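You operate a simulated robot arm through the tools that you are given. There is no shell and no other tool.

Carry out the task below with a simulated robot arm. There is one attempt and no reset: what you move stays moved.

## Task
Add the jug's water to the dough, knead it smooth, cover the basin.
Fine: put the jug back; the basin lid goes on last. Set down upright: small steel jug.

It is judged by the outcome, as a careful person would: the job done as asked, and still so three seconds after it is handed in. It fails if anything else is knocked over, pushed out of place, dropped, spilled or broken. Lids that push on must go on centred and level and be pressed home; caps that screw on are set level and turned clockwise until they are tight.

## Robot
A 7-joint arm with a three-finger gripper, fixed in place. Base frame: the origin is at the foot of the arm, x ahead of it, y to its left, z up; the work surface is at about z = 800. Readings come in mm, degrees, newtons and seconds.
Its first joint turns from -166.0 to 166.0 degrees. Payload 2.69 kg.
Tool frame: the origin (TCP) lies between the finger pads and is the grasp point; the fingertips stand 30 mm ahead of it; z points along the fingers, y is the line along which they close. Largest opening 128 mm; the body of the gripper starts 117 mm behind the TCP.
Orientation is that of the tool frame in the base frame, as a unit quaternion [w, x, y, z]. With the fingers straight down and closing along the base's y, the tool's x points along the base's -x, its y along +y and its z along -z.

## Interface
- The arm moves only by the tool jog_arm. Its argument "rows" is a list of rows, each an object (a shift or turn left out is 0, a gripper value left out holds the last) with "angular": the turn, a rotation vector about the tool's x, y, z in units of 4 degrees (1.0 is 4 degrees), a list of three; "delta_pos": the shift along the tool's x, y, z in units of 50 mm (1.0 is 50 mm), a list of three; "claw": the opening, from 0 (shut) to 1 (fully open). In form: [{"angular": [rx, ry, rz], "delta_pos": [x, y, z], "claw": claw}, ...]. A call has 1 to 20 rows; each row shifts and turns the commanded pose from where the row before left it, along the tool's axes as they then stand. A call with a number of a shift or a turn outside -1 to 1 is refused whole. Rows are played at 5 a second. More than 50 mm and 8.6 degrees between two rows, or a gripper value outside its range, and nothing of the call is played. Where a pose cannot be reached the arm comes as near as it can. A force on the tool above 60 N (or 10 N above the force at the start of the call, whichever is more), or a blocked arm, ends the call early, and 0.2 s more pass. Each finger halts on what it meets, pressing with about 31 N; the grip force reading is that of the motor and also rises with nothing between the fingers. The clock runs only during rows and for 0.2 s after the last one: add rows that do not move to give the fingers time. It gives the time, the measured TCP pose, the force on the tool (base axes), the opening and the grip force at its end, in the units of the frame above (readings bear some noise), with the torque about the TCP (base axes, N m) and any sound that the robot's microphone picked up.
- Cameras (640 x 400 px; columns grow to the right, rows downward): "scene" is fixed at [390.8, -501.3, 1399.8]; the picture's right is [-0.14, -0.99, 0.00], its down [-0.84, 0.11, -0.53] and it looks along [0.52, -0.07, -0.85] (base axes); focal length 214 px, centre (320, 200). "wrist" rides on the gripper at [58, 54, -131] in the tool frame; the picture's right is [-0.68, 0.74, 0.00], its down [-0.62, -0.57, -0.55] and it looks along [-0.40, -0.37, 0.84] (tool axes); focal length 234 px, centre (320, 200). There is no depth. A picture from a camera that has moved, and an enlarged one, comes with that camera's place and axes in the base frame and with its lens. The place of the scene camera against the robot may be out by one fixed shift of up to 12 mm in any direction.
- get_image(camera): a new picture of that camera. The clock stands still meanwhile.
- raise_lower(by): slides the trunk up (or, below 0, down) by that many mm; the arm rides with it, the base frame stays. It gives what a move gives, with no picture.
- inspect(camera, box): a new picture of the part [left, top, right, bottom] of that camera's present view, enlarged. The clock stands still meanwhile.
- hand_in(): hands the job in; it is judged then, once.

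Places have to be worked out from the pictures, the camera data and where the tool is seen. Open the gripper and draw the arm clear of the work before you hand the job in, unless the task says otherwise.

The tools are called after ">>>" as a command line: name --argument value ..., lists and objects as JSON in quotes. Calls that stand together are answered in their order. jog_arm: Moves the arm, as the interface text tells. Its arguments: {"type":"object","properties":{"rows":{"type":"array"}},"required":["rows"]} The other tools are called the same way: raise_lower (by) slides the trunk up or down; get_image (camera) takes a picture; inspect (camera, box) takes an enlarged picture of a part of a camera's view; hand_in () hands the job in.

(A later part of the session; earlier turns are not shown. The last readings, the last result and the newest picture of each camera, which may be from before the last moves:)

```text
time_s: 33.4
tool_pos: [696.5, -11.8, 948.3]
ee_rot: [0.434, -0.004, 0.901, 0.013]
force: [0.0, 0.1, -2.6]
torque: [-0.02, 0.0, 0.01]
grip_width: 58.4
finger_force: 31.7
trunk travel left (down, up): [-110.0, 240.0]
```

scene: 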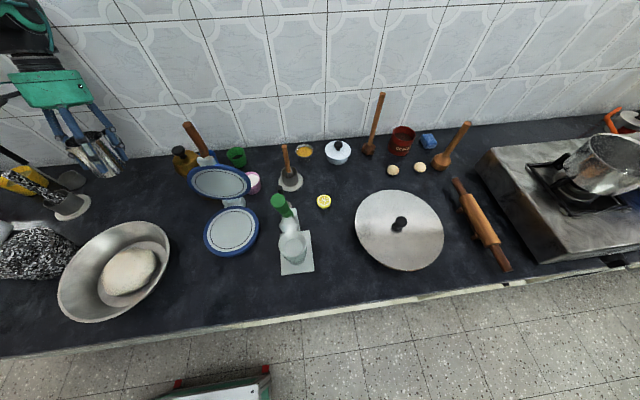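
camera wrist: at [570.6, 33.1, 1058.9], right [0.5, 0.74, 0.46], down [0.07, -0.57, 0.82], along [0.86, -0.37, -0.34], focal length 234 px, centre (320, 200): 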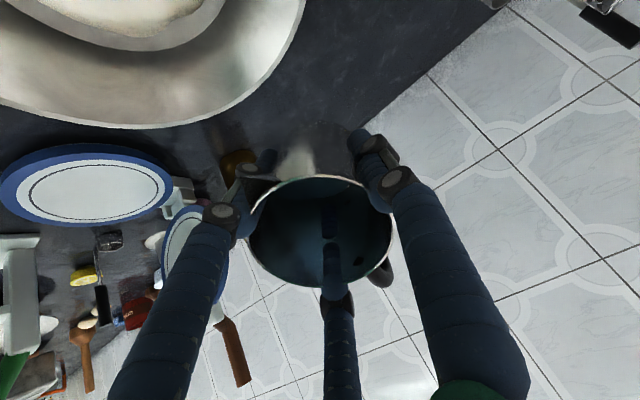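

The pose rode down cleanly, with the lip at about (636, -12, 935). I try further tilt in small steps and watch for reach warnings.

>>> jog_arm --rows '[{"delta_pos": [-0.026, 0, -0.0344], "angular": [0, -0.5, 0]}, {"delta_pos": [-0.026, 0, -0.0344], "angular": [0, -0.5, 0]}, {"delta_pos": [-0.026, 0, -0.0344], "angular": [0, -0.5, 0]}, {"delta_pos": [-0.026, 0, -0.0344], "angular": [0, -0.5, 0]}, {}]'

>>> get_image --camera "wrist"

>>> get_image --camera "scene"

```text
time_s: 34.6
tool_pos: [693.5, -26.8, 960.9]
ee_rot: [0.495, -0.006, 0.869, 0.019]
force: [-0.3, -0.4, -1.8]
torque: [-0.02, -0.01, 0.0]
grip_width: 58.6
finger_force: 31.1
out of reach, approached as far as the arm can: row 2, 3, 4
trunk travel left (down, up): [-110.0, 240.0]
```

```text
taken
camera wrist: at [551.8, 22.2, 977.0], right [0.32, 0.73, 0.6], down [-0.14, -0.59, 0.79], along [0.94, -0.34, -0.09], focal length 234 px, centre (320, 200)
```

wrist: 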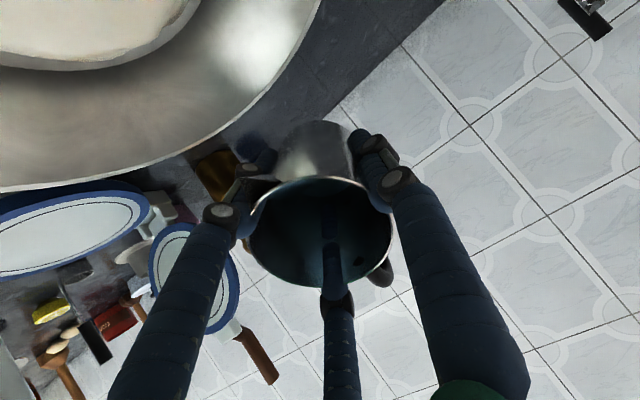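

```text
taken
```

scene: 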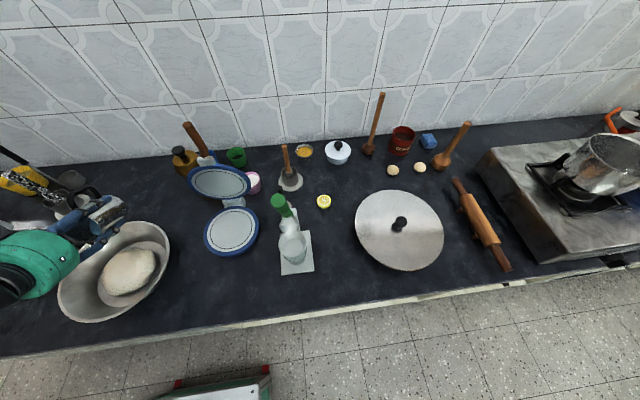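

It reached about 59° but with reach warnings, probably because the wrist is bent too far from a high shoulder. I raise the hand first, then lower the trunk so the forearm lies flatter.

>>> jog_arm --rows '[{"delta_pos": [-0.43, 0, -0.255]}, {"delta_pos": [-0.43, 0, -0.255]}, {}]'

>>> raise_lower --by -55

>>> jog_arm --rows '[{"delta_pos": [-0.43, 0, -0.255]}, {"delta_pos": [-0.43, 0, -0.255]}, {}]'

>>> raise_lower --by -55

```text
time_s: 35.4
tool_pos: [692.1, -25.6, 1012.2]
ee_rot: [0.496, -0.003, 0.868, 0.013]
force: [0.2, 0.0, -0.9]
torque: [0.01, 0.03, 0.03]
grip_width: 58.3
finger_force: 30.8
trunk travel left (down, up): [-110.0, 240.0]
```

```text
time_s: 36.4
tool_pos: [692.8, -26.6, 954.7]
ee_rot: [0.496, -0.003, 0.868, 0.013]
force: [0.0, 0.4, -1.1]
torque: [0.0, 0.04, -0.01]
grip_width: 58.9
finger_force: 31.0
trunk travel left (down, up): [-55.0, 295.0]
```

```text
time_s: 37.2
tool_pos: [692.3, -26.8, 1006.1]
ee_rot: [0.495, -0.003, 0.869, 0.013]
force: [0.2, 0.3, -2.1]
torque: [-0.02, 0.02, 0.01]
grip_width: 58.7
finger_force: 31.3
trunk travel left (down, up): [-55.0, 295.0]
```

```text
time_s: 38.1
tool_pos: [692.4, -27.2, 950.0]
ee_rot: [0.495, -0.004, 0.869, 0.014]
force: [0.9, -0.7, -2.2]
torque: [-0.02, 0.02, -0.01]
grip_width: 58.5
finger_force: 31.2
trunk travel left (down, up): [0.0, 350.0]
```

The trunk is fully down and the warnings have cleared; the lip is at about (634, -27, 929). I continue the tilt.

>>> jog_arm --rows '[{"delta_pos": [-0.026, 0, -0.0344], "angular": [0, -0.5, 0]}, {"delta_pos": [-0.026, 0, -0.0344], "angular": [0, -0.5, 0]}, {"delta_pos": [-0.026, 0, -0.0344], "angular": [0, -0.5, 0]}, {"delta_pos": [-0.026, 0, -0.0344], "angular": [0, -0.5, 0]}, {"delta_pos": [-0.026, 0, -0.0344], "angular": [0, -0.5, 0]}, {"delta_pos": [-0.026, 0, -0.0344], "angular": [0, -0.5, 0]}, {"delta_pos": [-0.026, 0, -0.0344], "angular": [0, -0.5, 0]}, {"delta_pos": [-0.026, 0, -0.0344], "angular": [0, -0.5, 0]}, {}]'

>>> get_image --camera "wrist"

>>> inspect --camera "scene" --box '[0, 160, 200, 340]'

```text
time_s: 40.1
tool_pos: [681.9, -41.6, 968.8]
ee_rot: [0.612, -0.004, 0.791, 0.017]
force: [-0.8, -0.2, -1.2]
torque: [-0.01, 0.05, 0.02]
grip_width: 58.5
finger_force: 30.9
out of reach, approached as far as the arm can: row 6, 7, 8
trunk travel left (down, up): [0.0, 350.0]
```

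```text
taken
camera wrist: at [540.7, 8.9, 944.6], right [0.15, 0.73, 0.67], down [-0.36, -0.59, 0.72], along [0.92, -0.35, 0.17], focal length 234 px, centre (320, 200)
```

wrist: 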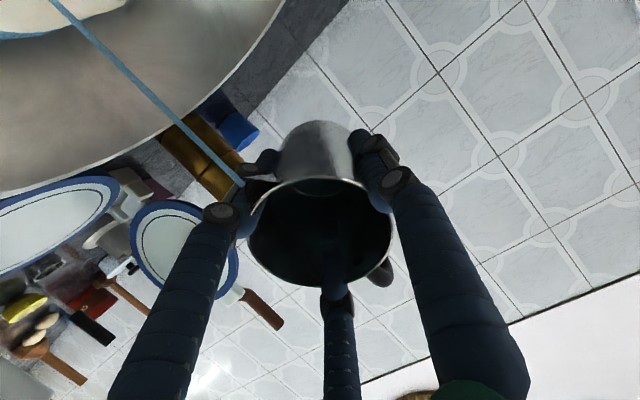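

```text
2.22 times, centred on (100, 250) of scene
camera zoom: at [390.8, -501.3, 1399.8], right [-0.14, -0.99, 0.0], down [-0.84, 0.11, -0.53], along [0.52, -0.07, -0.85], focal length 477 px, centre (809, 89)
```

zoom: 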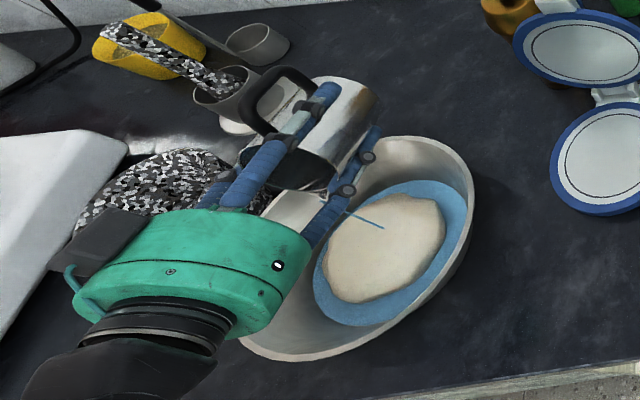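

The water is streaming into the basin around the dough. I hold for the flow, then tilt on without shifting the tool.

>>> jog_arm --rows '[{}, {}, {}, {}, {}, {"delta_pos": [-0.1, 0, 0.05], "angular": [0, -0.5, 0]}, {"delta_pos": [-0.1, 0, 0.05], "angular": [0, -0.5, 0]}, {"angular": [0, -0.5, 0]}, {"angular": [0, -0.5, 0]}, {}, {}]'

>>> inspect --camera "wrist" --box '[0, 0, 440, 310]'

>>> inspect --camera "scene" --box '[0, 160, 200, 340]'

```text
time_s: 42.5
tool_pos: [688.0, -58.0, 982.3]
ee_rot: [0.665, -0.003, 0.747, 0.018]
force: [-0.5, -0.6, -0.5]
torque: [-0.02, 0.01, 0.0]
grip_width: 58.6
finger_force: 30.7
out of reach, approached as far as the arm can: row 6, 7, 8, 9
trunk travel left (down, up): [0.0, 350.0]
```

```text
1.29 times, centred on (220, 155) of wrist
camera zoom: at [550.5, -7.7, 938.2], right [0.06, 0.72, 0.69], down [-0.46, -0.59, 0.66], along [0.89, -0.35, 0.3], focal length 302 px, centre (449, 258)
```

zoom: 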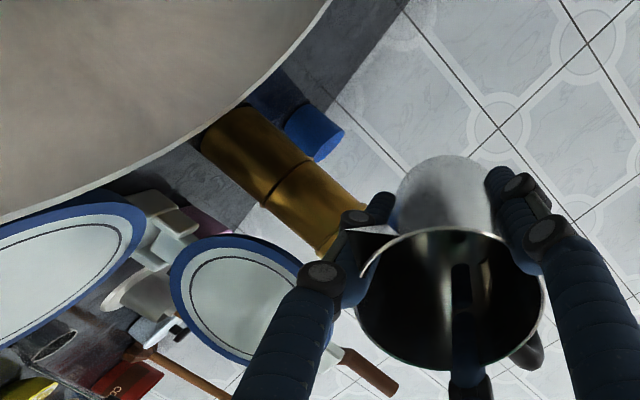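

```text
2.22 times, centred on (100, 250) of scene
camera zoom: at [390.8, -501.3, 1399.8], right [-0.14, -0.99, 0.0], down [-0.84, 0.11, -0.53], along [0.52, -0.07, -0.85], focal length 477 px, centre (809, 89)
```

zoom: 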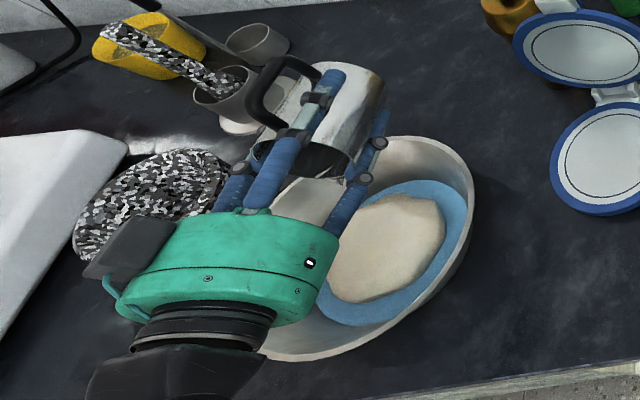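

The jug interior looks nearly drained at 83°. I raise a little and tilt further so the last drops leave over the basin.

>>> jog_arm --rows '[{"delta_pos": [-0.4, 0.1, 0.1]}, {"delta_pos": [-0.4, 0.1, 0.1]}, {"angular": [0, -0.5, 0]}, {"angular": [0, -0.5, 0]}, {"angular": [0, -0.5, 0]}, {"angular": [0, -0.5, 0]}, {"angular": [0, -0.5, 0]}, {"angular": [0, -0.5, 0]}, {}, {}, {}]'

>>> inspect --camera "wrist" --box '[0, 0, 440, 310]'

>>> inspect --camera "scene" --box '[0, 160, 200, 340]'

```text
time_s: 45.0
tool_pos: [696.8, -77.3, 1024.6]
ee_rot: [0.739, -0.002, 0.673, 0.017]
force: [-0.2, -0.5, -1.7]
torque: [0.0, 0.01, 0.0]
grip_width: 58.4
finger_force: 30.9
out of reach, approached as far as the arm can: row 3, 4, 5, 6, 7, 8
trunk travel left (down, up): [0.0, 350.0]
```

```text
1.29 times, centred on (220, 155) of wrist
camera zoom: at [572.1, -27.2, 953.6], right [-0.08, 0.72, 0.69], down [-0.59, -0.59, 0.55], along [0.81, -0.36, 0.47], focal length 302 px, centre (449, 258)
```

zoom: 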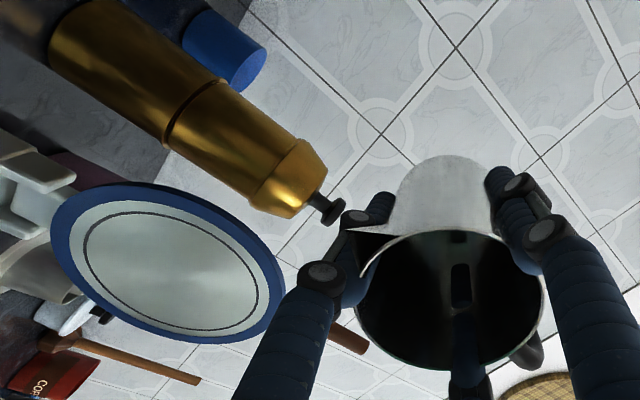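

```text
2.22 times, centred on (100, 250) of scene
camera zoom: at [390.8, -501.3, 1399.8], right [-0.14, -0.99, 0.0], down [-0.84, 0.11, -0.53], along [0.52, -0.07, -0.85], focal length 477 px, centre (809, 89)
```

zoom: 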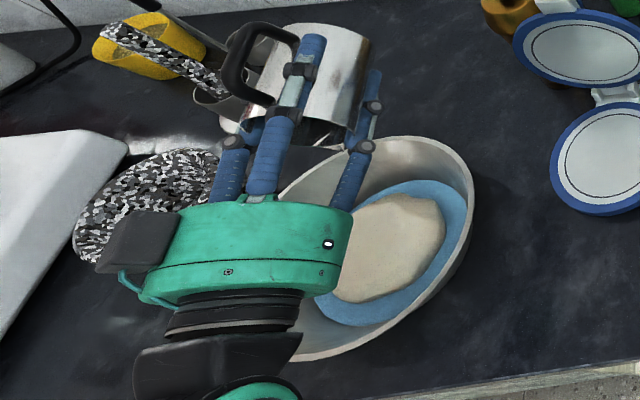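

The jug is empty at 95° (no blue left inside). I rotate back toward upright over the basin.

>>> jog_arm --rows '[{"angular": [0, 0.7, 0]}, {"angular": [0, 0.7, 0]}, {"angular": [0, 0.7, 0]}, {"angular": [0, 0.7, 0]}, {"angular": [0, 0.7, 0]}, {"angular": [0, 0.7, 0]}, {"angular": [0, 0.7, 0]}, {"angular": [0, 0.7, 0]}, {"angular": [0, 0.7, 0]}, {"angular": [0, 0.7, 0]}, {"angular": [0, 0.7, 0]}, {"angular": [0, 0.7, 0]}, {"angular": [0, 0.7, 0]}, {"angular": [0, 0.7, 0]}, {"angular": [0, 0.7, 0]}, {}]'

```text
time_s: 48.4
tool_pos: [696.4, -77.8, 1025.5]
ee_rot: [0.449, -0.004, 0.893, 0.014]
force: [-0.5, 0.3, -1.3]
torque: [0.0, 0.03, -0.01]
grip_width: 58.6
finger_force: 30.6
trunk travel left (down, up): [0.0, 350.0]
```

The pose is holding and the grip unchanged. I bring the jug the remaining 53° to upright.

>>> jog_arm --rows '[{"angular": [0, 1, 0]}, {"angular": [0, 1, 0]}, {"angular": [0, 1, 0]}, {"angular": [0, 1, 0]}, {"angular": [0, 1, 0]}, {"angular": [0, 1, 0]}, {"angular": [0, 1, 0]}, {"angular": [0, 1, 0]}, {"angular": [0, 1, 0]}, {"angular": [0, 1, 0]}, {"angular": [0, 1, 0]}, {"angular": [0, 1, 0]}, {"angular": [0, 1, 0]}, {"angular": [0, 0.35, 0]}, {}]'

>>> get_image --camera "wrist"

>>> get_image --camera "scene"

```text
time_s: 51.5
tool_pos: [698.7, -72.0, 1030.4]
ee_rot: [0.035, -0.015, 0.999, 0.018]
force: [0.7, -0.2, -2.5]
torque: [-0.01, 0.04, -0.01]
grip_width: 58.6
finger_force: 30.9
out of reach, approached as far as the arm can: row 4, 5
trunk travel left (down, up): [0.0, 350.0]
```

```text
taken
camera wrist: at [631.6, -25.4, 1157.2], right [0.65, 0.76, 0.07], down [0.59, -0.57, 0.57], along [0.47, -0.33, -0.82], focal length 234 px, centre (320, 200)
```

wrist: 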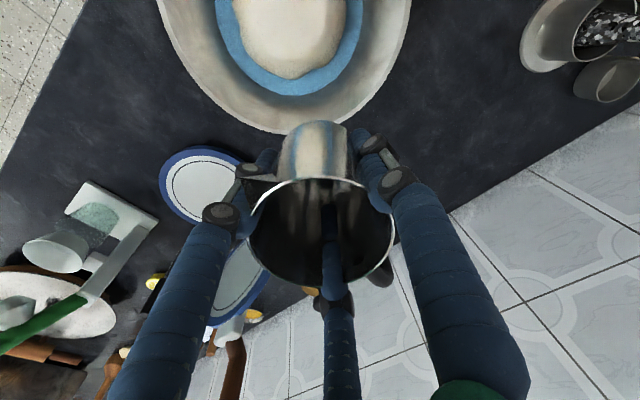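

```text
taken
```

scene: 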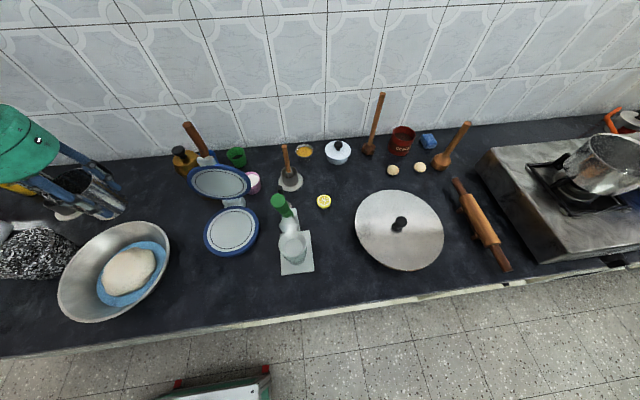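

The water is in the basin around the dough and the jug is empty and undisturbed in the grip. I level the tool and bring the trunk back to its starting height.

>>> jog_arm --rows '[{"angular": [0.26, 0.5, 0.215]}, {"angular": [0.26, 0.5, 0.215]}, {}]'

>>> raise_lower --by 150

>>> jog_arm --rows '[{"angular": [0, 0, 1]}, {"angular": [0, 0, 1]}, {"angular": [0, 0, 1]}, {"angular": [0, 0, 1]}, {"angular": [0, 0, 1]}, {"angular": [0, 0, 1]}, {"angular": [0, 0, 1]}, {"angular": [0, 0, 1]}, {"angular": [0, 0, 1]}, {"angular": [0, 0, 1]}, {"angular": [0, 0, 1]}]'

>>> jog_arm --rows '[{"angular": [0, 0, 1]}, {"angular": [0, 0, 1]}, {"angular": [0, 0, 1]}, {"angular": [0, 0, 1]}, {"angular": [0, 0, 1]}, {"angular": [0, 0, 1]}, {"angular": [0, 0, 1]}, {"angular": [0, 0, 1]}, {"angular": [0, 0, 1]}, {"angular": [0, 0, 1]}, {"angular": [0, 0, 1]}, {"angular": [0, 0, 0.5]}, {}]'

>>> get_image --camera "wrist"

```text
time_s: 52.4
tool_pos: [698.5, -72.7, 1031.4]
ee_rot: [0.0, -0.001, 1.0, 0.0]
force: [-0.1, 0.4, -1.2]
torque: [0.0, 0.04, -0.01]
grip_width: 58.8
finger_force: 31.0
trunk travel left (down, up): [0.0, 350.0]
```

```text
time_s: 54.1
tool_pos: [698.2, -72.6, 1180.4]
ee_rot: [0.0, 0.001, 1.0, 0.0]
force: [-0.7, 0.3, -1.3]
torque: [0.02, 0.03, -0.01]
grip_width: 58.4
finger_force: 30.8
trunk travel left (down, up): [-150.0, 200.0]
```

```text
time_s: 56.5
tool_pos: [699.9, -72.7, 1181.2]
ee_rot: [0.0, 0.375, 0.927, 0.001]
force: [0.8, -0.3, -0.6]
torque: [0.01, -0.03, -0.03]
grip_width: 58.4
finger_force: 30.9
trunk travel left (down, up): [-150.0, 200.0]
```

```text
time_s: 59.3
tool_pos: [699.6, -73.6, 1181.7]
ee_rot: [0.001, 0.707, 0.707, -0.001]
force: [-0.4, -0.8, -1.4]
torque: [0.02, -0.01, -0.03]
grip_width: 58.5
finger_force: 30.3
trunk travel left (down, up): [-150.0, 200.0]
```

```text
taken
camera wrist: at [754.7, -14.4, 1309.8], right [0.74, -0.68, 0.0], down [-0.57, -0.61, 0.55], along [-0.37, -0.4, -0.84], focal length 234 px, centre (320, 200)
```

wrist: 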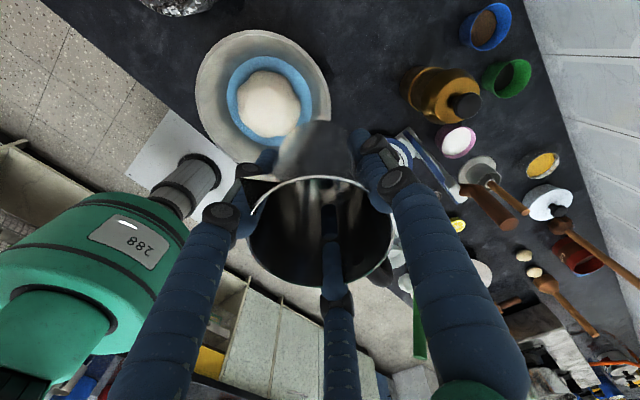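

I check that the jug hangs vertical in the tool before setting it down.

>>> inspect --camera "wrist" --box '[200, 100, 440, 310]'

>>> inspect --camera "scene" --box '[40, 0, 240, 140]'

```text
1.90 times, centred on (320, 205) of wrist
camera zoom: at [754.7, -14.4, 1309.8], right [0.74, -0.68, 0.0], down [-0.57, -0.61, 0.55], along [-0.37, -0.4, -0.84], focal length 446 px, centre (320, 190)
```

zoom: 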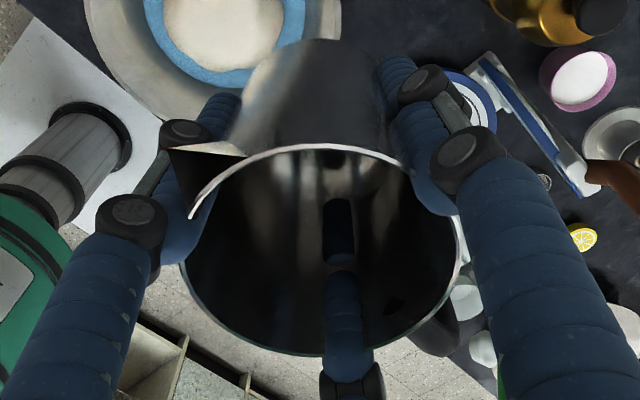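

```text
2.86 times, centred on (140, 70) of scene
camera zoom: at [390.8, -501.3, 1399.8], right [-0.14, -0.99, 0.0], down [-0.84, 0.11, -0.53], along [0.52, -0.07, -0.85], focal length 613 px, centre (834, 571)
```

zoom: 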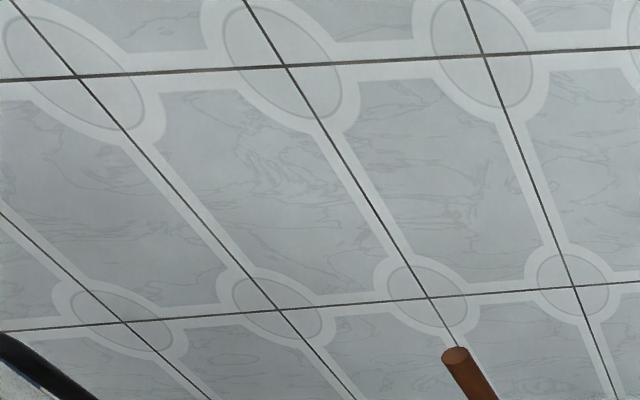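

The jug hangs essentially vertical. I move above its original spot (842, -7) and descend to about z 925, then check the picture.

>>> jog_arm --rows '[{"delta_pos": [0.266, 0.57, 0]}, {"delta_pos": [0.266, 0.57, 0]}, {"delta_pos": [0.266, 0.57, 0]}, {"delta_pos": [0.266, 0.57, 0]}, {"delta_pos": [0.266, 0.57, 0]}, {"delta_pos": [0, 0, 0.8]}, {"delta_pos": [0, 0, 0.8]}, {"delta_pos": [0, 0, 0.8]}, {"delta_pos": [0, 0, 0.8]}, {"delta_pos": [0, 0, 0.8]}, {"delta_pos": [0, 0, 0.8]}, {"delta_pos": [0, 0, 0.32]}, {}]'

>>> get_image --camera "wrist"

>>> inspect --camera "scene" --box '[60, 100, 220, 220]'

```text
time_s: 62.1
tool_pos: [841.0, -6.2, 926.4]
ee_rot: [0.001, 0.707, 0.707, 0.0]
force: [-0.5, 0.0, -0.5]
torque: [0.02, 0.03, 0.02]
grip_width: 58.5
finger_force: 31.3
trunk travel left (down, up): [-150.0, 200.0]
```

```text
taken
camera wrist: at [897.2, 51.7, 1055.6], right [0.74, -0.68, 0.0], down [-0.57, -0.62, 0.55], along [-0.37, -0.4, -0.84], focal length 234 px, centre (320, 200)
```

wrist: 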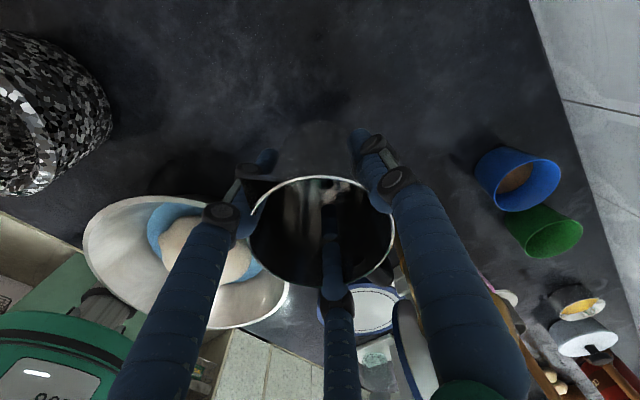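

```text
3.33 times, centred on (140, 160) of scene
camera zoom: at [390.8, -501.3, 1399.8], right [-0.14, -0.99, 0.0], down [-0.84, 0.11, -0.53], along [0.52, -0.07, -0.85], focal length 715 px, centre (920, 333)
```

zoom: 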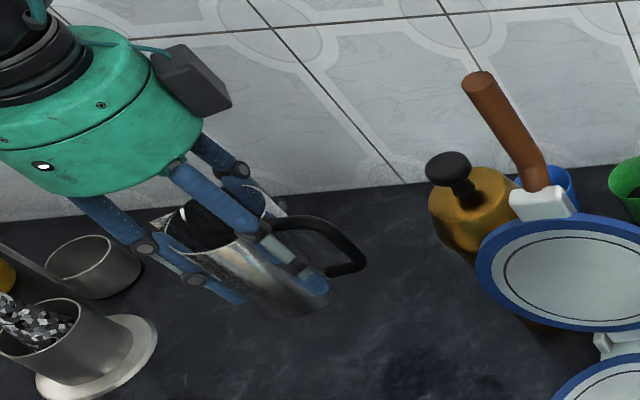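

It looks upright compared with the initial view, with the bottom about 77 mm above the counter. I descend 62 mm, then feel for contact in small steps.

>>> jog_arm --rows '[{"delta_pos": [-0.016, 0.02, 0.41]}, {"delta_pos": [0, 0, 0.41]}, {"delta_pos": [0, 0, 0.41]}, {}]'

>>> jog_arm --rows '[{"delta_pos": [0, 0, 0.08]}, {}]'

>>> jog_arm --rows '[{"delta_pos": [0, 0, 0.08]}, {}]'

>>> inspect --camera "scene" --box '[60, 100, 220, 220]'

```text
time_s: 63.1
tool_pos: [844.3, -5.8, 863.6]
ee_rot: [0.001, 0.707, 0.707, 0.0]
force: [-0.2, 0.1, -1.7]
torque: [0.0, 0.03, 0.02]
grip_width: 58.8
finger_force: 30.9
trunk travel left (down, up): [-150.0, 200.0]
```

```text
time_s: 63.7
tool_pos: [844.1, -7.0, 860.1]
ee_rot: [0.002, 0.707, 0.707, 0.0]
force: [0.1, 0.6, -1.8]
torque: [0.03, 0.03, 0.03]
grip_width: 58.4
finger_force: 31.0
trunk travel left (down, up): [-150.0, 200.0]
```

```text
time_s: 64.3
tool_pos: [844.9, -6.5, 855.4]
ee_rot: [0.001, 0.708, 0.707, 0.0]
force: [0.0, -0.2, -1.8]
torque: [0.0, 0.01, 0.02]
grip_width: 58.6
finger_force: 30.9
trunk travel left (down, up): [-150.0, 200.0]
```

```text
3.33 times, centred on (140, 160) of scene
camera zoom: at [390.8, -501.3, 1399.8], right [-0.14, -0.99, 0.0], down [-0.84, 0.11, -0.53], along [0.52, -0.07, -0.85], focal length 715 px, centre (920, 333)
```

zoom: 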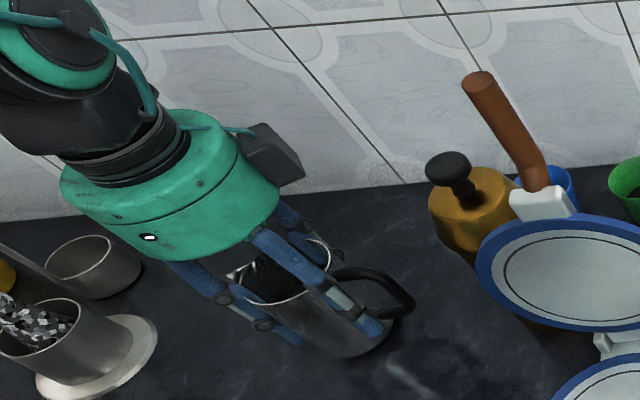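

No contact yet at TCP z 855. I continue down in 2.5 mm steps.

>>> jog_arm --rows '[{"delta_pos": [0, 0, 0.05]}, {}]'

>>> jog_arm --rows '[{"delta_pos": [0, 0, 0.05]}, {}]'

>>> jog_arm --rows '[{"delta_pos": [0, 0, 0.05]}, {}]'

```text
time_s: 64.9
tool_pos: [843.0, -4.8, 853.4]
ee_rot: [0.001, 0.707, 0.707, 0.001]
force: [0.5, -0.2, -0.9]
torque: [0.0, -0.02, -0.02]
grip_width: 58.6
finger_force: 30.8
trunk travel left (down, up): [-150.0, 200.0]
```

```text
time_s: 65.5
tool_pos: [843.8, -6.4, 849.3]
ee_rot: [0.002, 0.707, 0.707, 0.001]
force: [0.2, 0.0, -0.5]
torque: [0.0, 0.04, 0.04]
grip_width: 58.5
finger_force: 31.0
trunk travel left (down, up): [-150.0, 200.0]
```

```text
time_s: 66.1
tool_pos: [842.9, -7.3, 849.5]
ee_rot: [0.0, 0.707, 0.707, 0.0]
force: [0.3, 0.4, 0.7]
torque: [0.09, 0.07, -0.02]
grip_width: 58.8
finger_force: 31.0
trunk travel left (down, up): [-150.0, 200.0]
```

A slight upward force hints at first contact. One or two more small steps should confirm it.

>>> jog_arm --rows '[{"delta_pos": [0, 0, 0.03]}, {}]'

>>> jog_arm --rows '[{"delta_pos": [0, 0, 0.03]}, {}]'

>>> inspect --camera "scene" --box '[100, 140, 200, 220]'

```text
time_s: 66.7
tool_pos: [843.0, -5.5, 848.6]
ee_rot: [0.003, 0.707, 0.707, 0.0]
force: [-2.2, 4.3, 13.5]
torque: [0.37, 0.46, -0.12]
grip_width: 58.8
finger_force: 30.9
trunk travel left (down, up): [-150.0, 200.0]
```

```text
time_s: 67.3
tool_pos: [844.9, -6.4, 847.1]
ee_rot: [0.002, 0.707, 0.707, 0.001]
force: [-0.4, 5.2, 23.8]
torque: [0.23, 0.27, -0.05]
grip_width: 58.7
finger_force: 30.7
trunk travel left (down, up): [-150.0, 200.0]
```

```text
5.00 times, centred on (150, 180) of scene
camera zoom: at [390.8, -501.3, 1399.8], right [-0.14, -0.99, 0.0], down [-0.84, 0.11, -0.53], along [0.52, -0.07, -0.85], focal length 1072 px, centre (1170, 300)
```

zoom: 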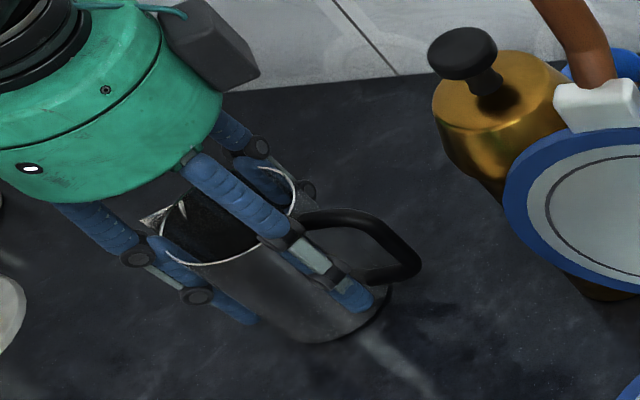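

Contact is firm at 24 N with the jug standing on the counter. I ease up slightly and open the fingers gradually.

>>> jog_arm --rows '[{"delta_pos": [0, 0, -0.04]}, {"claw": 0.5}, {"claw": 0.56}, {"claw": 0.62}, {"claw": 0.7}, {"claw": 0.85}, {"claw": 1}, {}]'

>>> get_image --camera "wrist"

>>> inspect --camera "scene" --box '[100, 140, 200, 220]'

```text
time_s: 69.1
tool_pos: [842.9, -7.3, 847.4]
ee_rot: [0.001, 0.708, 0.707, 0.0]
force: [0.0, 1.2, 0.7]
torque: [-0.02, -0.02, 0.02]
grip_width: 127.8
finger_force: 0.0
trunk travel left (down, up): [-150.0, 200.0]
```

```text
taken
camera wrist: at [898.8, 51.2, 976.8], right [0.74, -0.68, 0.0], down [-0.57, -0.62, 0.55], along [-0.37, -0.4, -0.84], focal length 234 px, centre (320, 200)
```

wrist: 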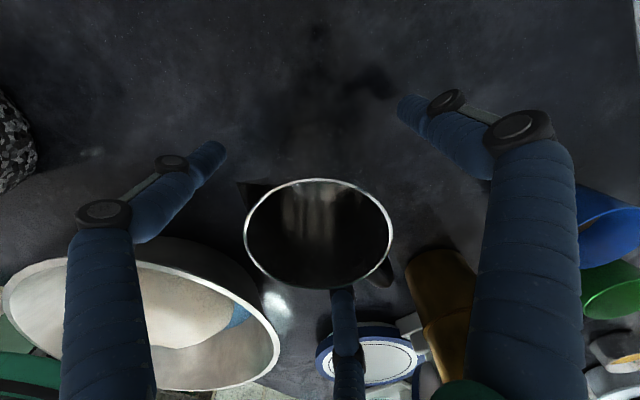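

```text
5.00 times, centred on (150, 180) of scene
camera zoom: at [390.8, -501.3, 1399.8], right [-0.14, -0.99, 0.0], down [-0.84, 0.11, -0.53], along [0.52, -0.07, -0.85], focal length 1072 px, centre (1170, 300)
```

zoom: 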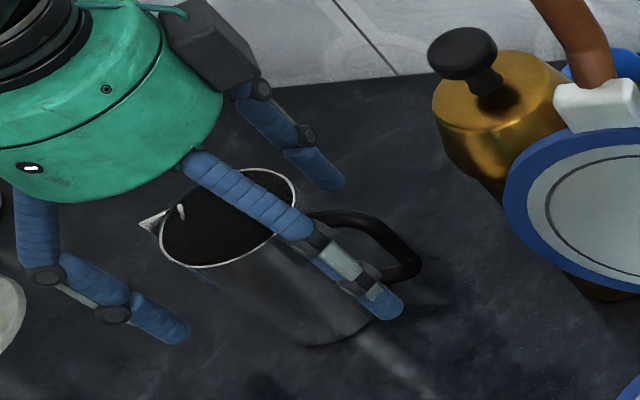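

The jug stands upright on its own. I withdraw straight up and check that it stays put.

>>> jog_arm --rows '[{"delta_pos": [0, 0, -0.3]}, {"delta_pos": [0, 0, -0.5]}, {"delta_pos": [0, 0, -0.8]}, {"delta_pos": [0, 0, -0.8]}, {"delta_pos": [0, 0, -0.8]}, {"delta_pos": [0, 0, -0.8]}, {}]'

>>> inspect --camera "scene" --box '[0, 140, 200, 340]'

>>> get_image --camera "wrist"

```text
time_s: 70.7
tool_pos: [840.9, -4.7, 1048.5]
ee_rot: [0.001, 0.707, 0.707, 0.0]
force: [-0.3, 0.2, -0.3]
torque: [0.0, -0.04, 0.0]
grip_width: 128.2
finger_force: 0.0
trunk travel left (down, up): [-150.0, 200.0]
```

```text
2.00 times, centred on (100, 240) of scene
camera zoom: at [390.8, -501.3, 1399.8], right [-0.14, -0.99, 0.0], down [-0.84, 0.11, -0.53], along [0.52, -0.07, -0.85], focal length 429 px, centre (760, 120)
```

zoom: 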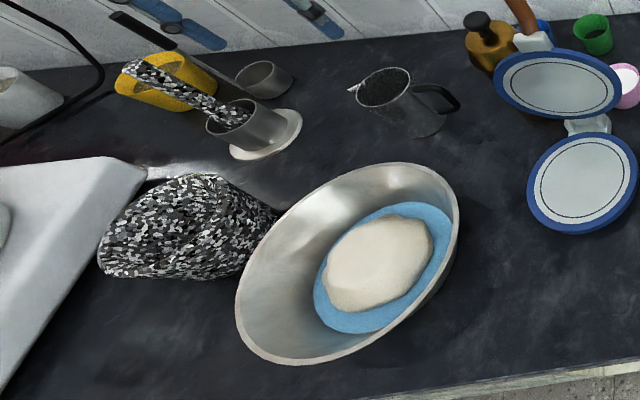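

```text
taken
camera wrist: at [896.2, 54.0, 1177.1], right [0.74, -0.68, 0.0], down [-0.57, -0.62, 0.55], along [-0.37, -0.4, -0.84], focal length 234 px, centre (320, 200)
```

wrist: 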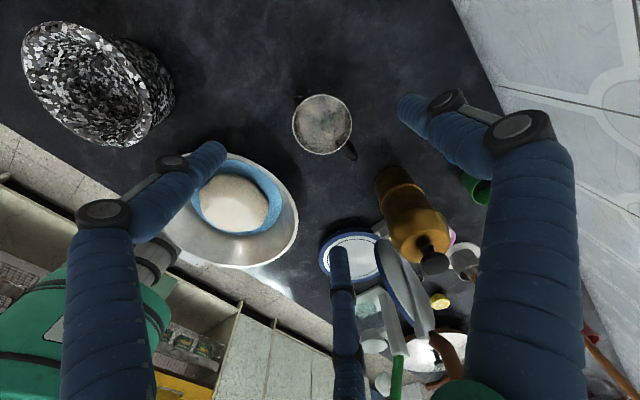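

The jug is back in its place, upright. I move the wrist camera over the basin for a good look at the dough and the basin's exact position.

>>> jog_arm --rows '[{"delta_pos": [0.42, -0.73, 0.2]}, {"delta_pos": [0.42, -0.73, 0.2]}, {"delta_pos": [0.42, -0.73, 0.2]}, {"delta_pos": [0.42, -0.73, 0.2]}, {}]'

>>> get_image --camera "wrist"

>>> inspect --camera "wrist" --box '[220, 90, 420, 300]'

```text
time_s: 71.9
tool_pos: [698.0, 77.8, 1006.1]
ee_rot: [0.001, 0.707, 0.707, 0.0]
force: [-0.1, -0.1, 0.2]
torque: [-0.03, -0.02, 0.04]
grip_width: 127.7
finger_force: 0.1
trunk travel left (down, up): [-150.0, 200.0]
```

```text
taken
camera wrist: at [752.7, 136.4, 1134.6], right [0.74, -0.68, 0.0], down [-0.57, -0.62, 0.55], along [-0.37, -0.41, -0.84], focal length 234 px, centre (320, 200)
```

wrist: 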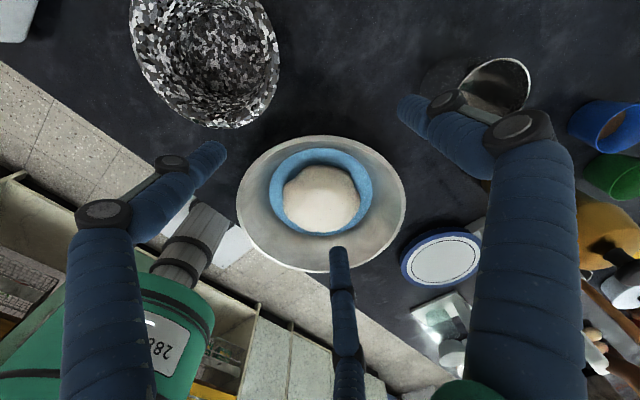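

```text
1.90 times, centred on (320, 195) of wrist
camera zoom: at [752.7, 136.4, 1134.6], right [0.74, -0.68, 0.0], down [-0.57, -0.62, 0.55], along [-0.37, -0.41, -0.84], focal length 446 px, centre (320, 210)
```

zoom: 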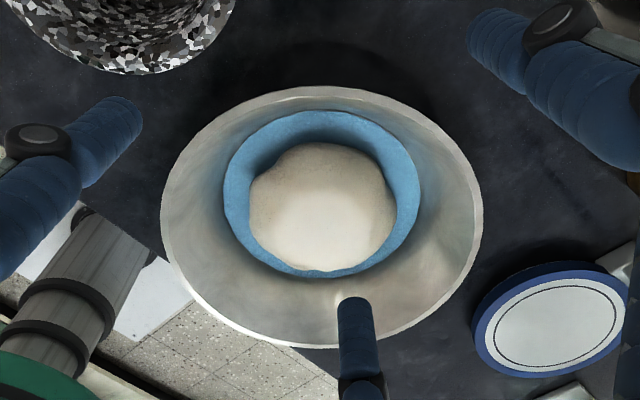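

The basin centre fits to about (611, -15) with rim radius 121 mm, and the dough centre is near (617, -11). I close the fingers and move above the dough for the first press.

>>> jog_arm --rows '[{"delta_pos": [-0.9, -0.82, 0], "claw": 0.5}, {"delta_pos": [-0.88, -0.82, 0], "claw": 0}, {"delta_pos": [0, 0, 0.75]}, {"delta_pos": [0, 0, 0.75]}, {}]'

>>> get_image --camera "wrist"

>>> inspect --camera "scene" --box '[40, 180, 200, 340]'

```text
refused: row 1 steps farther than a row can; nothing moved
```

```text
taken
camera wrist: at [752.7, 136.4, 1134.6], right [0.74, -0.68, 0.0], down [-0.57, -0.62, 0.55], along [-0.37, -0.41, -0.84], focal length 234 px, centre (320, 200)
```

wrist: 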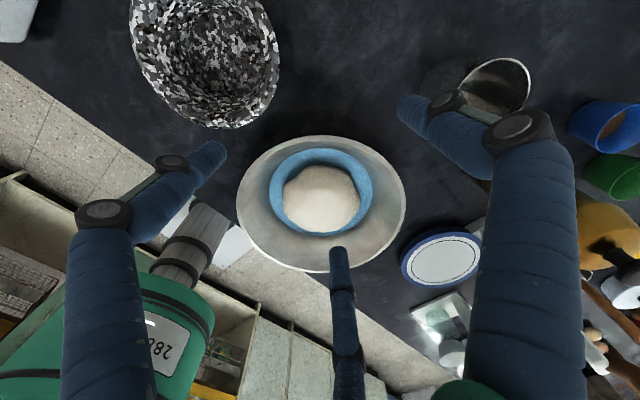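

```text
2.50 times, centred on (120, 260) of scene
camera zoom: at [390.8, -501.3, 1399.8], right [-0.14, -0.99, 0.0], down [-0.84, 0.11, -0.53], along [0.52, -0.07, -0.85], focal length 536 px, centre (820, 50)
```

zoom: 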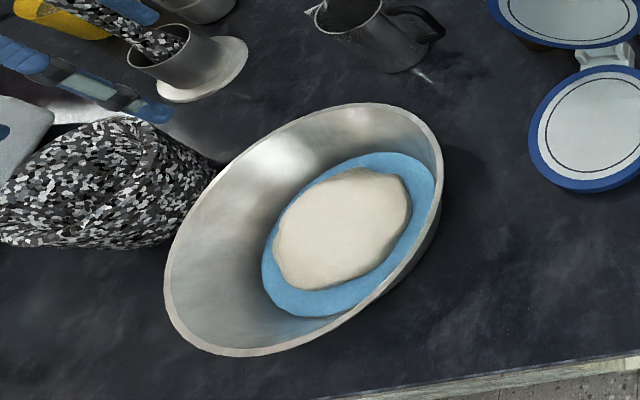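

The diagonal step was too long for one row, so I split it into shorter ones.

>>> jog_arm --rows '[{"delta_pos": [-0.6, -0.55, 0], "claw": 0.5}, {"delta_pos": [-0.6, -0.55, 0], "claw": 0}, {"delta_pos": [-0.6, -0.55, 0]}, {"delta_pos": [0, 0, 0.75]}, {"delta_pos": [0, 0, 0.75]}, {}]'

>>> get_image --camera "wrist"

>>> inspect --camera "scene" --box '[40, 180, 200, 340]'

```text
time_s: 73.3
tool_pos: [616.4, -13.6, 932.0]
ee_rot: [0.0, 0.707, 0.707, -0.001]
force: [-0.1, 0.3, -0.8]
torque: [-0.03, 0.04, -0.02]
grip_width: 2.0
finger_force: 31.2
trunk travel left (down, up): [-150.0, 200.0]
```

```text
taken
camera wrist: at [671.8, 45.0, 1061.0], right [0.74, -0.68, 0.0], down [-0.57, -0.62, 0.55], along [-0.37, -0.4, -0.84], focal length 234 px, centre (320, 200)
```

wrist: 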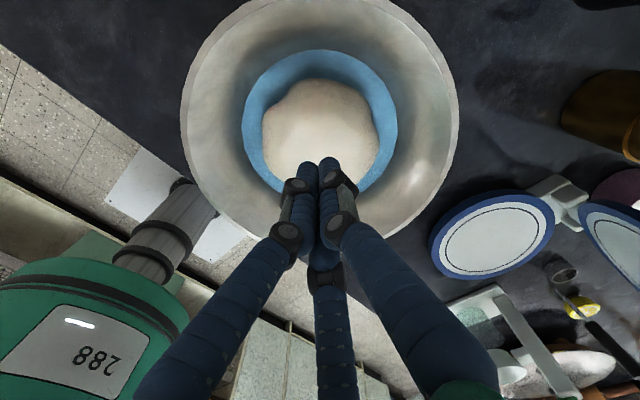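

```text
2.50 times, centred on (120, 260) of scene
camera zoom: at [390.8, -501.3, 1399.8], right [-0.14, -0.99, 0.0], down [-0.84, 0.11, -0.53], along [0.52, -0.07, -0.85], focal length 536 px, centre (820, 50)
```

zoom: 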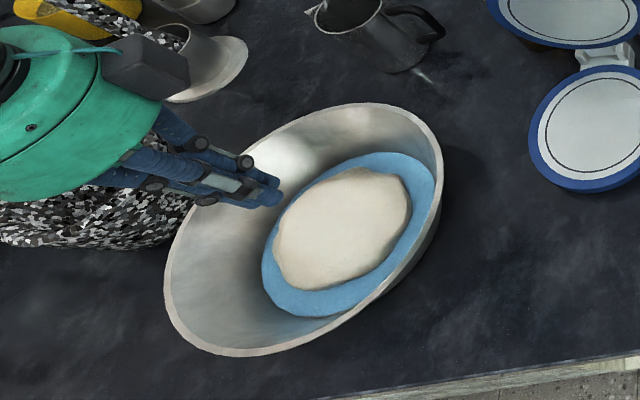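

The closed fingertips are above the dough at about z 902. I descend 40 mm and then feel for the dough surface in small steps.

>>> jog_arm --rows '[{"delta_pos": [0, 0, 0.4]}, {"delta_pos": [0, 0, 0.4]}, {}]'

>>> jog_arm --rows '[{"delta_pos": [0, 0, 0.16]}, {}]'

>>> jog_arm --rows '[{"delta_pos": [0, 0, 0.1]}, {}]'

>>> get_image --camera "wrist"

```text
time_s: 74.1
tool_pos: [618.0, -14.5, 891.9]
ee_rot: [0.001, 0.707, 0.707, 0.0]
force: [0.8, 0.7, -1.0]
torque: [0.0, 0.02, -0.01]
grip_width: 2.1
finger_force: 31.3
trunk travel left (down, up): [-150.0, 200.0]
```

```text
time_s: 74.7
tool_pos: [617.8, -12.7, 884.8]
ee_rot: [0.001, 0.707, 0.707, 0.0]
force: [0.8, -0.1, -0.9]
torque: [0.0, -0.02, -0.02]
grip_width: 2.1
finger_force: 30.8
trunk travel left (down, up): [-150.0, 200.0]
```

```text
time_s: 75.3
tool_pos: [616.5, -12.8, 879.1]
ee_rot: [0.002, 0.707, 0.707, -0.001]
force: [0.6, 0.3, 0.2]
torque: [0.0, -0.02, -0.01]
grip_width: 2.0
finger_force: 30.8
trunk travel left (down, up): [-150.0, 200.0]
```

```text
taken
camera wrist: at [672.8, 45.2, 1008.4], right [0.74, -0.68, 0.0], down [-0.57, -0.62, 0.55], along [-0.37, -0.4, -0.84], focal length 234 px, centre (320, 200)
```

wrist: 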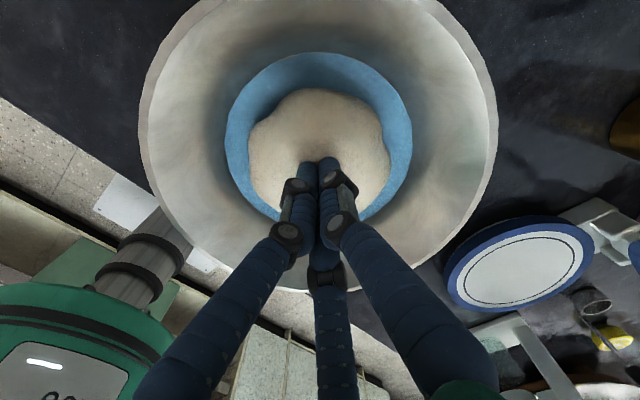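

There is no contact yet with the tips at z≈849. I continue down.

>>> jog_arm --rows '[{"delta_pos": [0, 0, 0.1]}, {}]'

>>> jog_arm --rows '[{"delta_pos": [0, 0, 0.1]}, {}]'

>>> jog_arm --rows '[{"delta_pos": [0, 0, 0.1]}, {}]'

>>> get_image --camera "wrist"

```text
time_s: 76.0
tool_pos: [618.3, -12.1, 877.4]
ee_rot: [0.003, 0.707, 0.707, 0.002]
force: [-17.2, 0.2, 34.7]
torque: [0.0, 0.75, -0.05]
grip_width: 6.1
finger_force: 30.8
trunk travel left (down, up): [-150.0, 200.0]
stopped in row 2: the force on the tool passed its limit at 62 N (the readings are from after the stop); the commanded pose is now the measured one
```

```text
time_s: 76.3
tool_pos: [618.7, -13.6, 878.1]
ee_rot: [0.003, 0.708, 0.707, 0.003]
force: [-16.2, 0.4, 32.1]
torque: [0.0, 0.7, -0.03]
grip_width: 2.1
finger_force: 30.6
trunk travel left (down, up): [-150.0, 200.0]
stopped in row 1: the force on the tool passed its limit at 66 N (the readings are from after the stop); the commanded pose is now the measured one
```

```text
time_s: 76.7
tool_pos: [620.3, -12.4, 878.6]
ee_rot: [0.005, 0.707, 0.707, 0.003]
force: [-15.7, -0.8, 31.3]
torque: [0.01, 0.72, 0.03]
grip_width: 2.3
finger_force: 30.9
trunk travel left (down, up): [-150.0, 200.0]
stopped in row 1: the force on the tool passed its limit at 66 N (the readings are from after the stop); the commanded pose is now the measured one
```

```text
taken
camera wrist: at [674.0, 45.3, 1008.0], right [0.74, -0.68, 0.01], down [-0.57, -0.62, 0.54], along [-0.36, -0.41, -0.84], focal length 234 px, centre (320, 200)
```

wrist: 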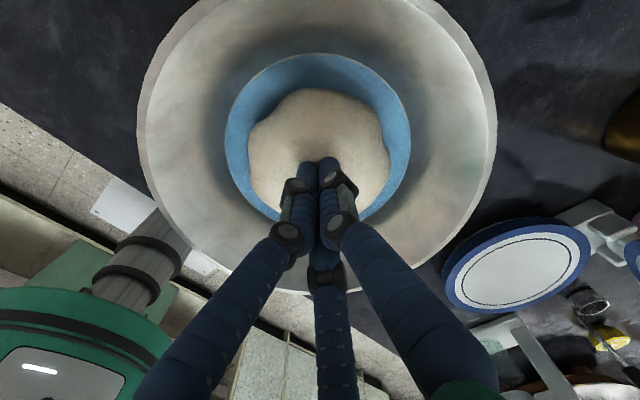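

The dough is firm: contact came with the tips at z≈848. I lift off and look for any change in the dough.

>>> jog_arm --rows '[{"delta_pos": [0, 0, -0.3]}, {"delta_pos": [0, 0, -0.9]}, {}]'

>>> inspect --camera "wrist" --box '[180, 0, 460, 240]'

>>> inspect --camera "scene" --box '[40, 180, 200, 340]'

```text
time_s: 77.5
tool_pos: [620.2, -14.0, 937.5]
ee_rot: [0.004, 0.707, 0.707, 0.003]
force: [-0.4, -0.4, 0.6]
torque: [0.01, -0.04, 0.0]
grip_width: 2.1
finger_force: 30.9
trunk travel left (down, up): [-150.0, 200.0]
```

```text
1.67 times, centred on (320, 120) of wrist
camera zoom: at [675.5, 44.4, 1066.9], right [0.74, -0.68, 0.01], down [-0.57, -0.62, 0.54], along [-0.36, -0.4, -0.84], focal length 390 px, centre (320, 333)
```

zoom: 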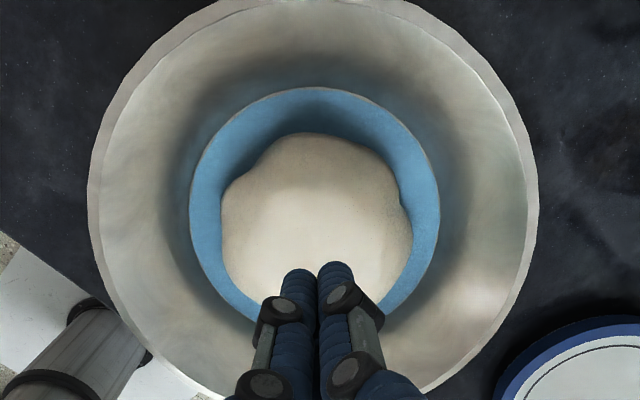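

```text
2.50 times, centred on (120, 260) of scene
camera zoom: at [390.8, -501.3, 1399.8], right [-0.14, -0.99, 0.0], down [-0.84, 0.11, -0.53], along [0.52, -0.07, -0.85], focal length 536 px, centre (820, 50)
```

zoom: 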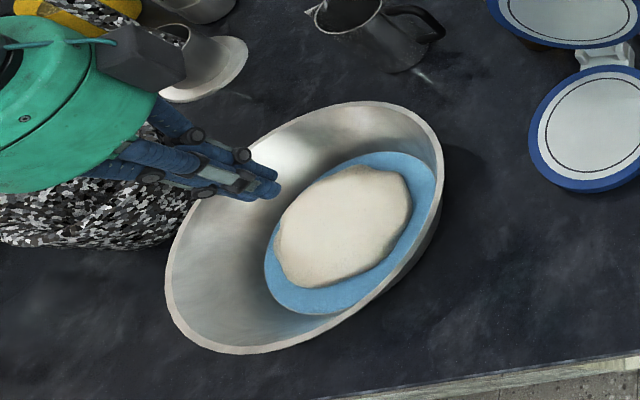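

I see no change from a single press, and the dough's crown looks to be at about (626, -9), slightly farther than where I pressed. I move there and find the contact height gently.

>>> jog_arm --rows '[{"delta_pos": [0.09, 0.12, 0.5]}, {"delta_pos": [0, 0, 0.45]}, {}]'

>>> jog_arm --rows '[{"delta_pos": [0, 0, 0.08]}, {}]'

>>> jog_arm --rows '[{"delta_pos": [0, 0, 0.04]}, {}]'

>>> jog_arm --rows '[{"delta_pos": [0, 0, 0.04]}, {}]'

>>> jog_arm --rows '[{"delta_pos": [0, 0, 0.04]}, {}]'

```text
time_s: 78.3
tool_pos: [627.1, -8.8, 889.2]
ee_rot: [0.004, 0.707, 0.707, 0.001]
force: [-0.3, 0.2, -0.5]
torque: [0.0, 0.05, 0.01]
grip_width: 2.2
finger_force: 30.4
trunk travel left (down, up): [-150.0, 200.0]
```

```text
time_s: 78.9
tool_pos: [626.8, -10.1, 883.8]
ee_rot: [0.003, 0.707, 0.707, 0.002]
force: [-0.4, -0.1, -0.2]
torque: [0.03, 0.0, -0.01]
grip_width: 2.0
finger_force: 31.1
trunk travel left (down, up): [-150.0, 200.0]
```

```text
time_s: 79.5
tool_pos: [627.6, -9.7, 882.9]
ee_rot: [0.003, 0.707, 0.707, 0.002]
force: [1.2, 0.0, 0.0]
torque: [0.0, 0.02, 0.03]
grip_width: 2.3
finger_force: 31.2
trunk travel left (down, up): [-150.0, 200.0]
```

```text
time_s: 80.1
tool_pos: [626.3, -8.6, 880.5]
ee_rot: [0.002, 0.707, 0.707, 0.002]
force: [-0.9, -0.2, 0.3]
torque: [-0.01, -0.01, 0.01]
grip_width: 2.0
finger_force: 31.3
trunk travel left (down, up): [-150.0, 200.0]
```

```text
time_s: 80.7
tool_pos: [626.1, -7.6, 878.8]
ee_rot: [0.004, 0.708, 0.706, 0.003]
force: [-2.7, -0.9, 7.1]
torque: [-0.01, 0.12, -0.01]
grip_width: 2.1
finger_force: 31.2
trunk travel left (down, up): [-150.0, 200.0]
```

Contact is found at TCP z≈878.5 with 7 N. I make a series of press-and-release strokes of roughly 25–30 N here and see whether the dough changes.

>>> jog_arm --rows '[{"delta_pos": [0, 0, 0.03]}, {}, {"delta_pos": [0, 0, -0.16]}, {"delta_pos": [0, 0, 0.16]}, {}, {"delta_pos": [0, 0, -0.16]}, {"delta_pos": [0, 0, 0.16]}, {}, {"delta_pos": [0, 0, -0.16]}, {"delta_pos": [0, 0, 0.16]}, {}]'

>>> jog_arm --rows '[{"delta_pos": [0, 0, -0.8]}, {"delta_pos": [0, 0, -0.4]}, {}]'

>>> inspect --camera "wrist" --box '[180, 0, 460, 240]'

>>> inspect --camera "scene" --box '[40, 180, 200, 340]'

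```text
time_s: 83.1
tool_pos: [627.4, -8.0, 877.0]
ee_rot: [0.005, 0.707, 0.707, 0.003]
force: [-11.5, -0.2, 31.5]
torque: [-0.03, 0.62, -0.06]
grip_width: 2.1
finger_force: 31.3
trunk travel left (down, up): [-150.0, 200.0]
```

```text
time_s: 83.9
tool_pos: [624.2, -6.6, 935.6]
ee_rot: [0.004, 0.707, 0.707, 0.002]
force: [-0.2, -0.5, 0.4]
torque: [0.01, -0.05, 0.01]
grip_width: 2.1
finger_force: 31.2
trunk travel left (down, up): [-150.0, 200.0]
```

```text
1.67 times, centred on (320, 120) of wrist
camera zoom: at [679.4, 51.4, 1066.0], right [0.74, -0.68, 0.01], down [-0.57, -0.62, 0.54], along [-0.36, -0.41, -0.84], focal length 390 px, centre (320, 333)
```

zoom: 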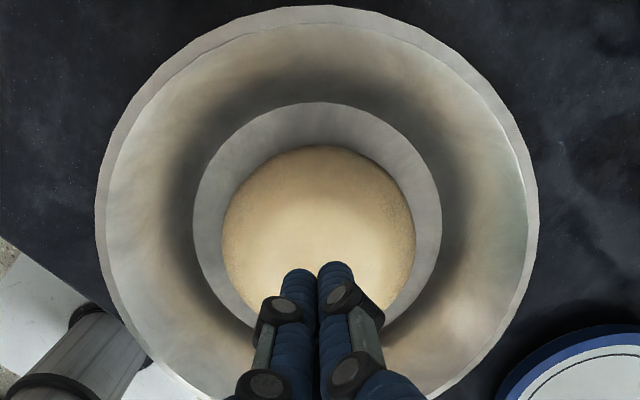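

```text
2.50 times, centred on (120, 260) of scene
camera zoom: at [390.8, -501.3, 1399.8], right [-0.14, -0.99, 0.0], down [-0.84, 0.11, -0.53], along [0.52, -0.07, -0.85], focal length 536 px, centre (820, 50)
```

zoom: 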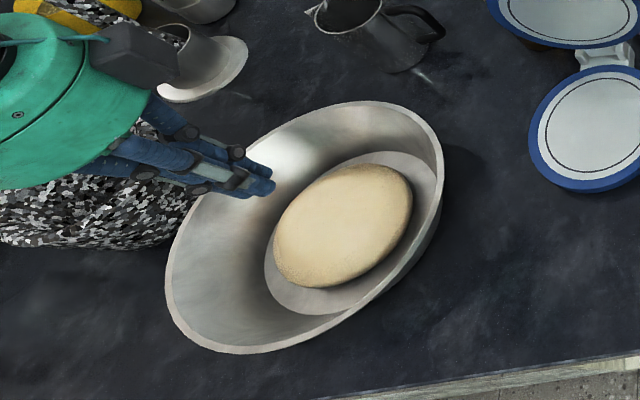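

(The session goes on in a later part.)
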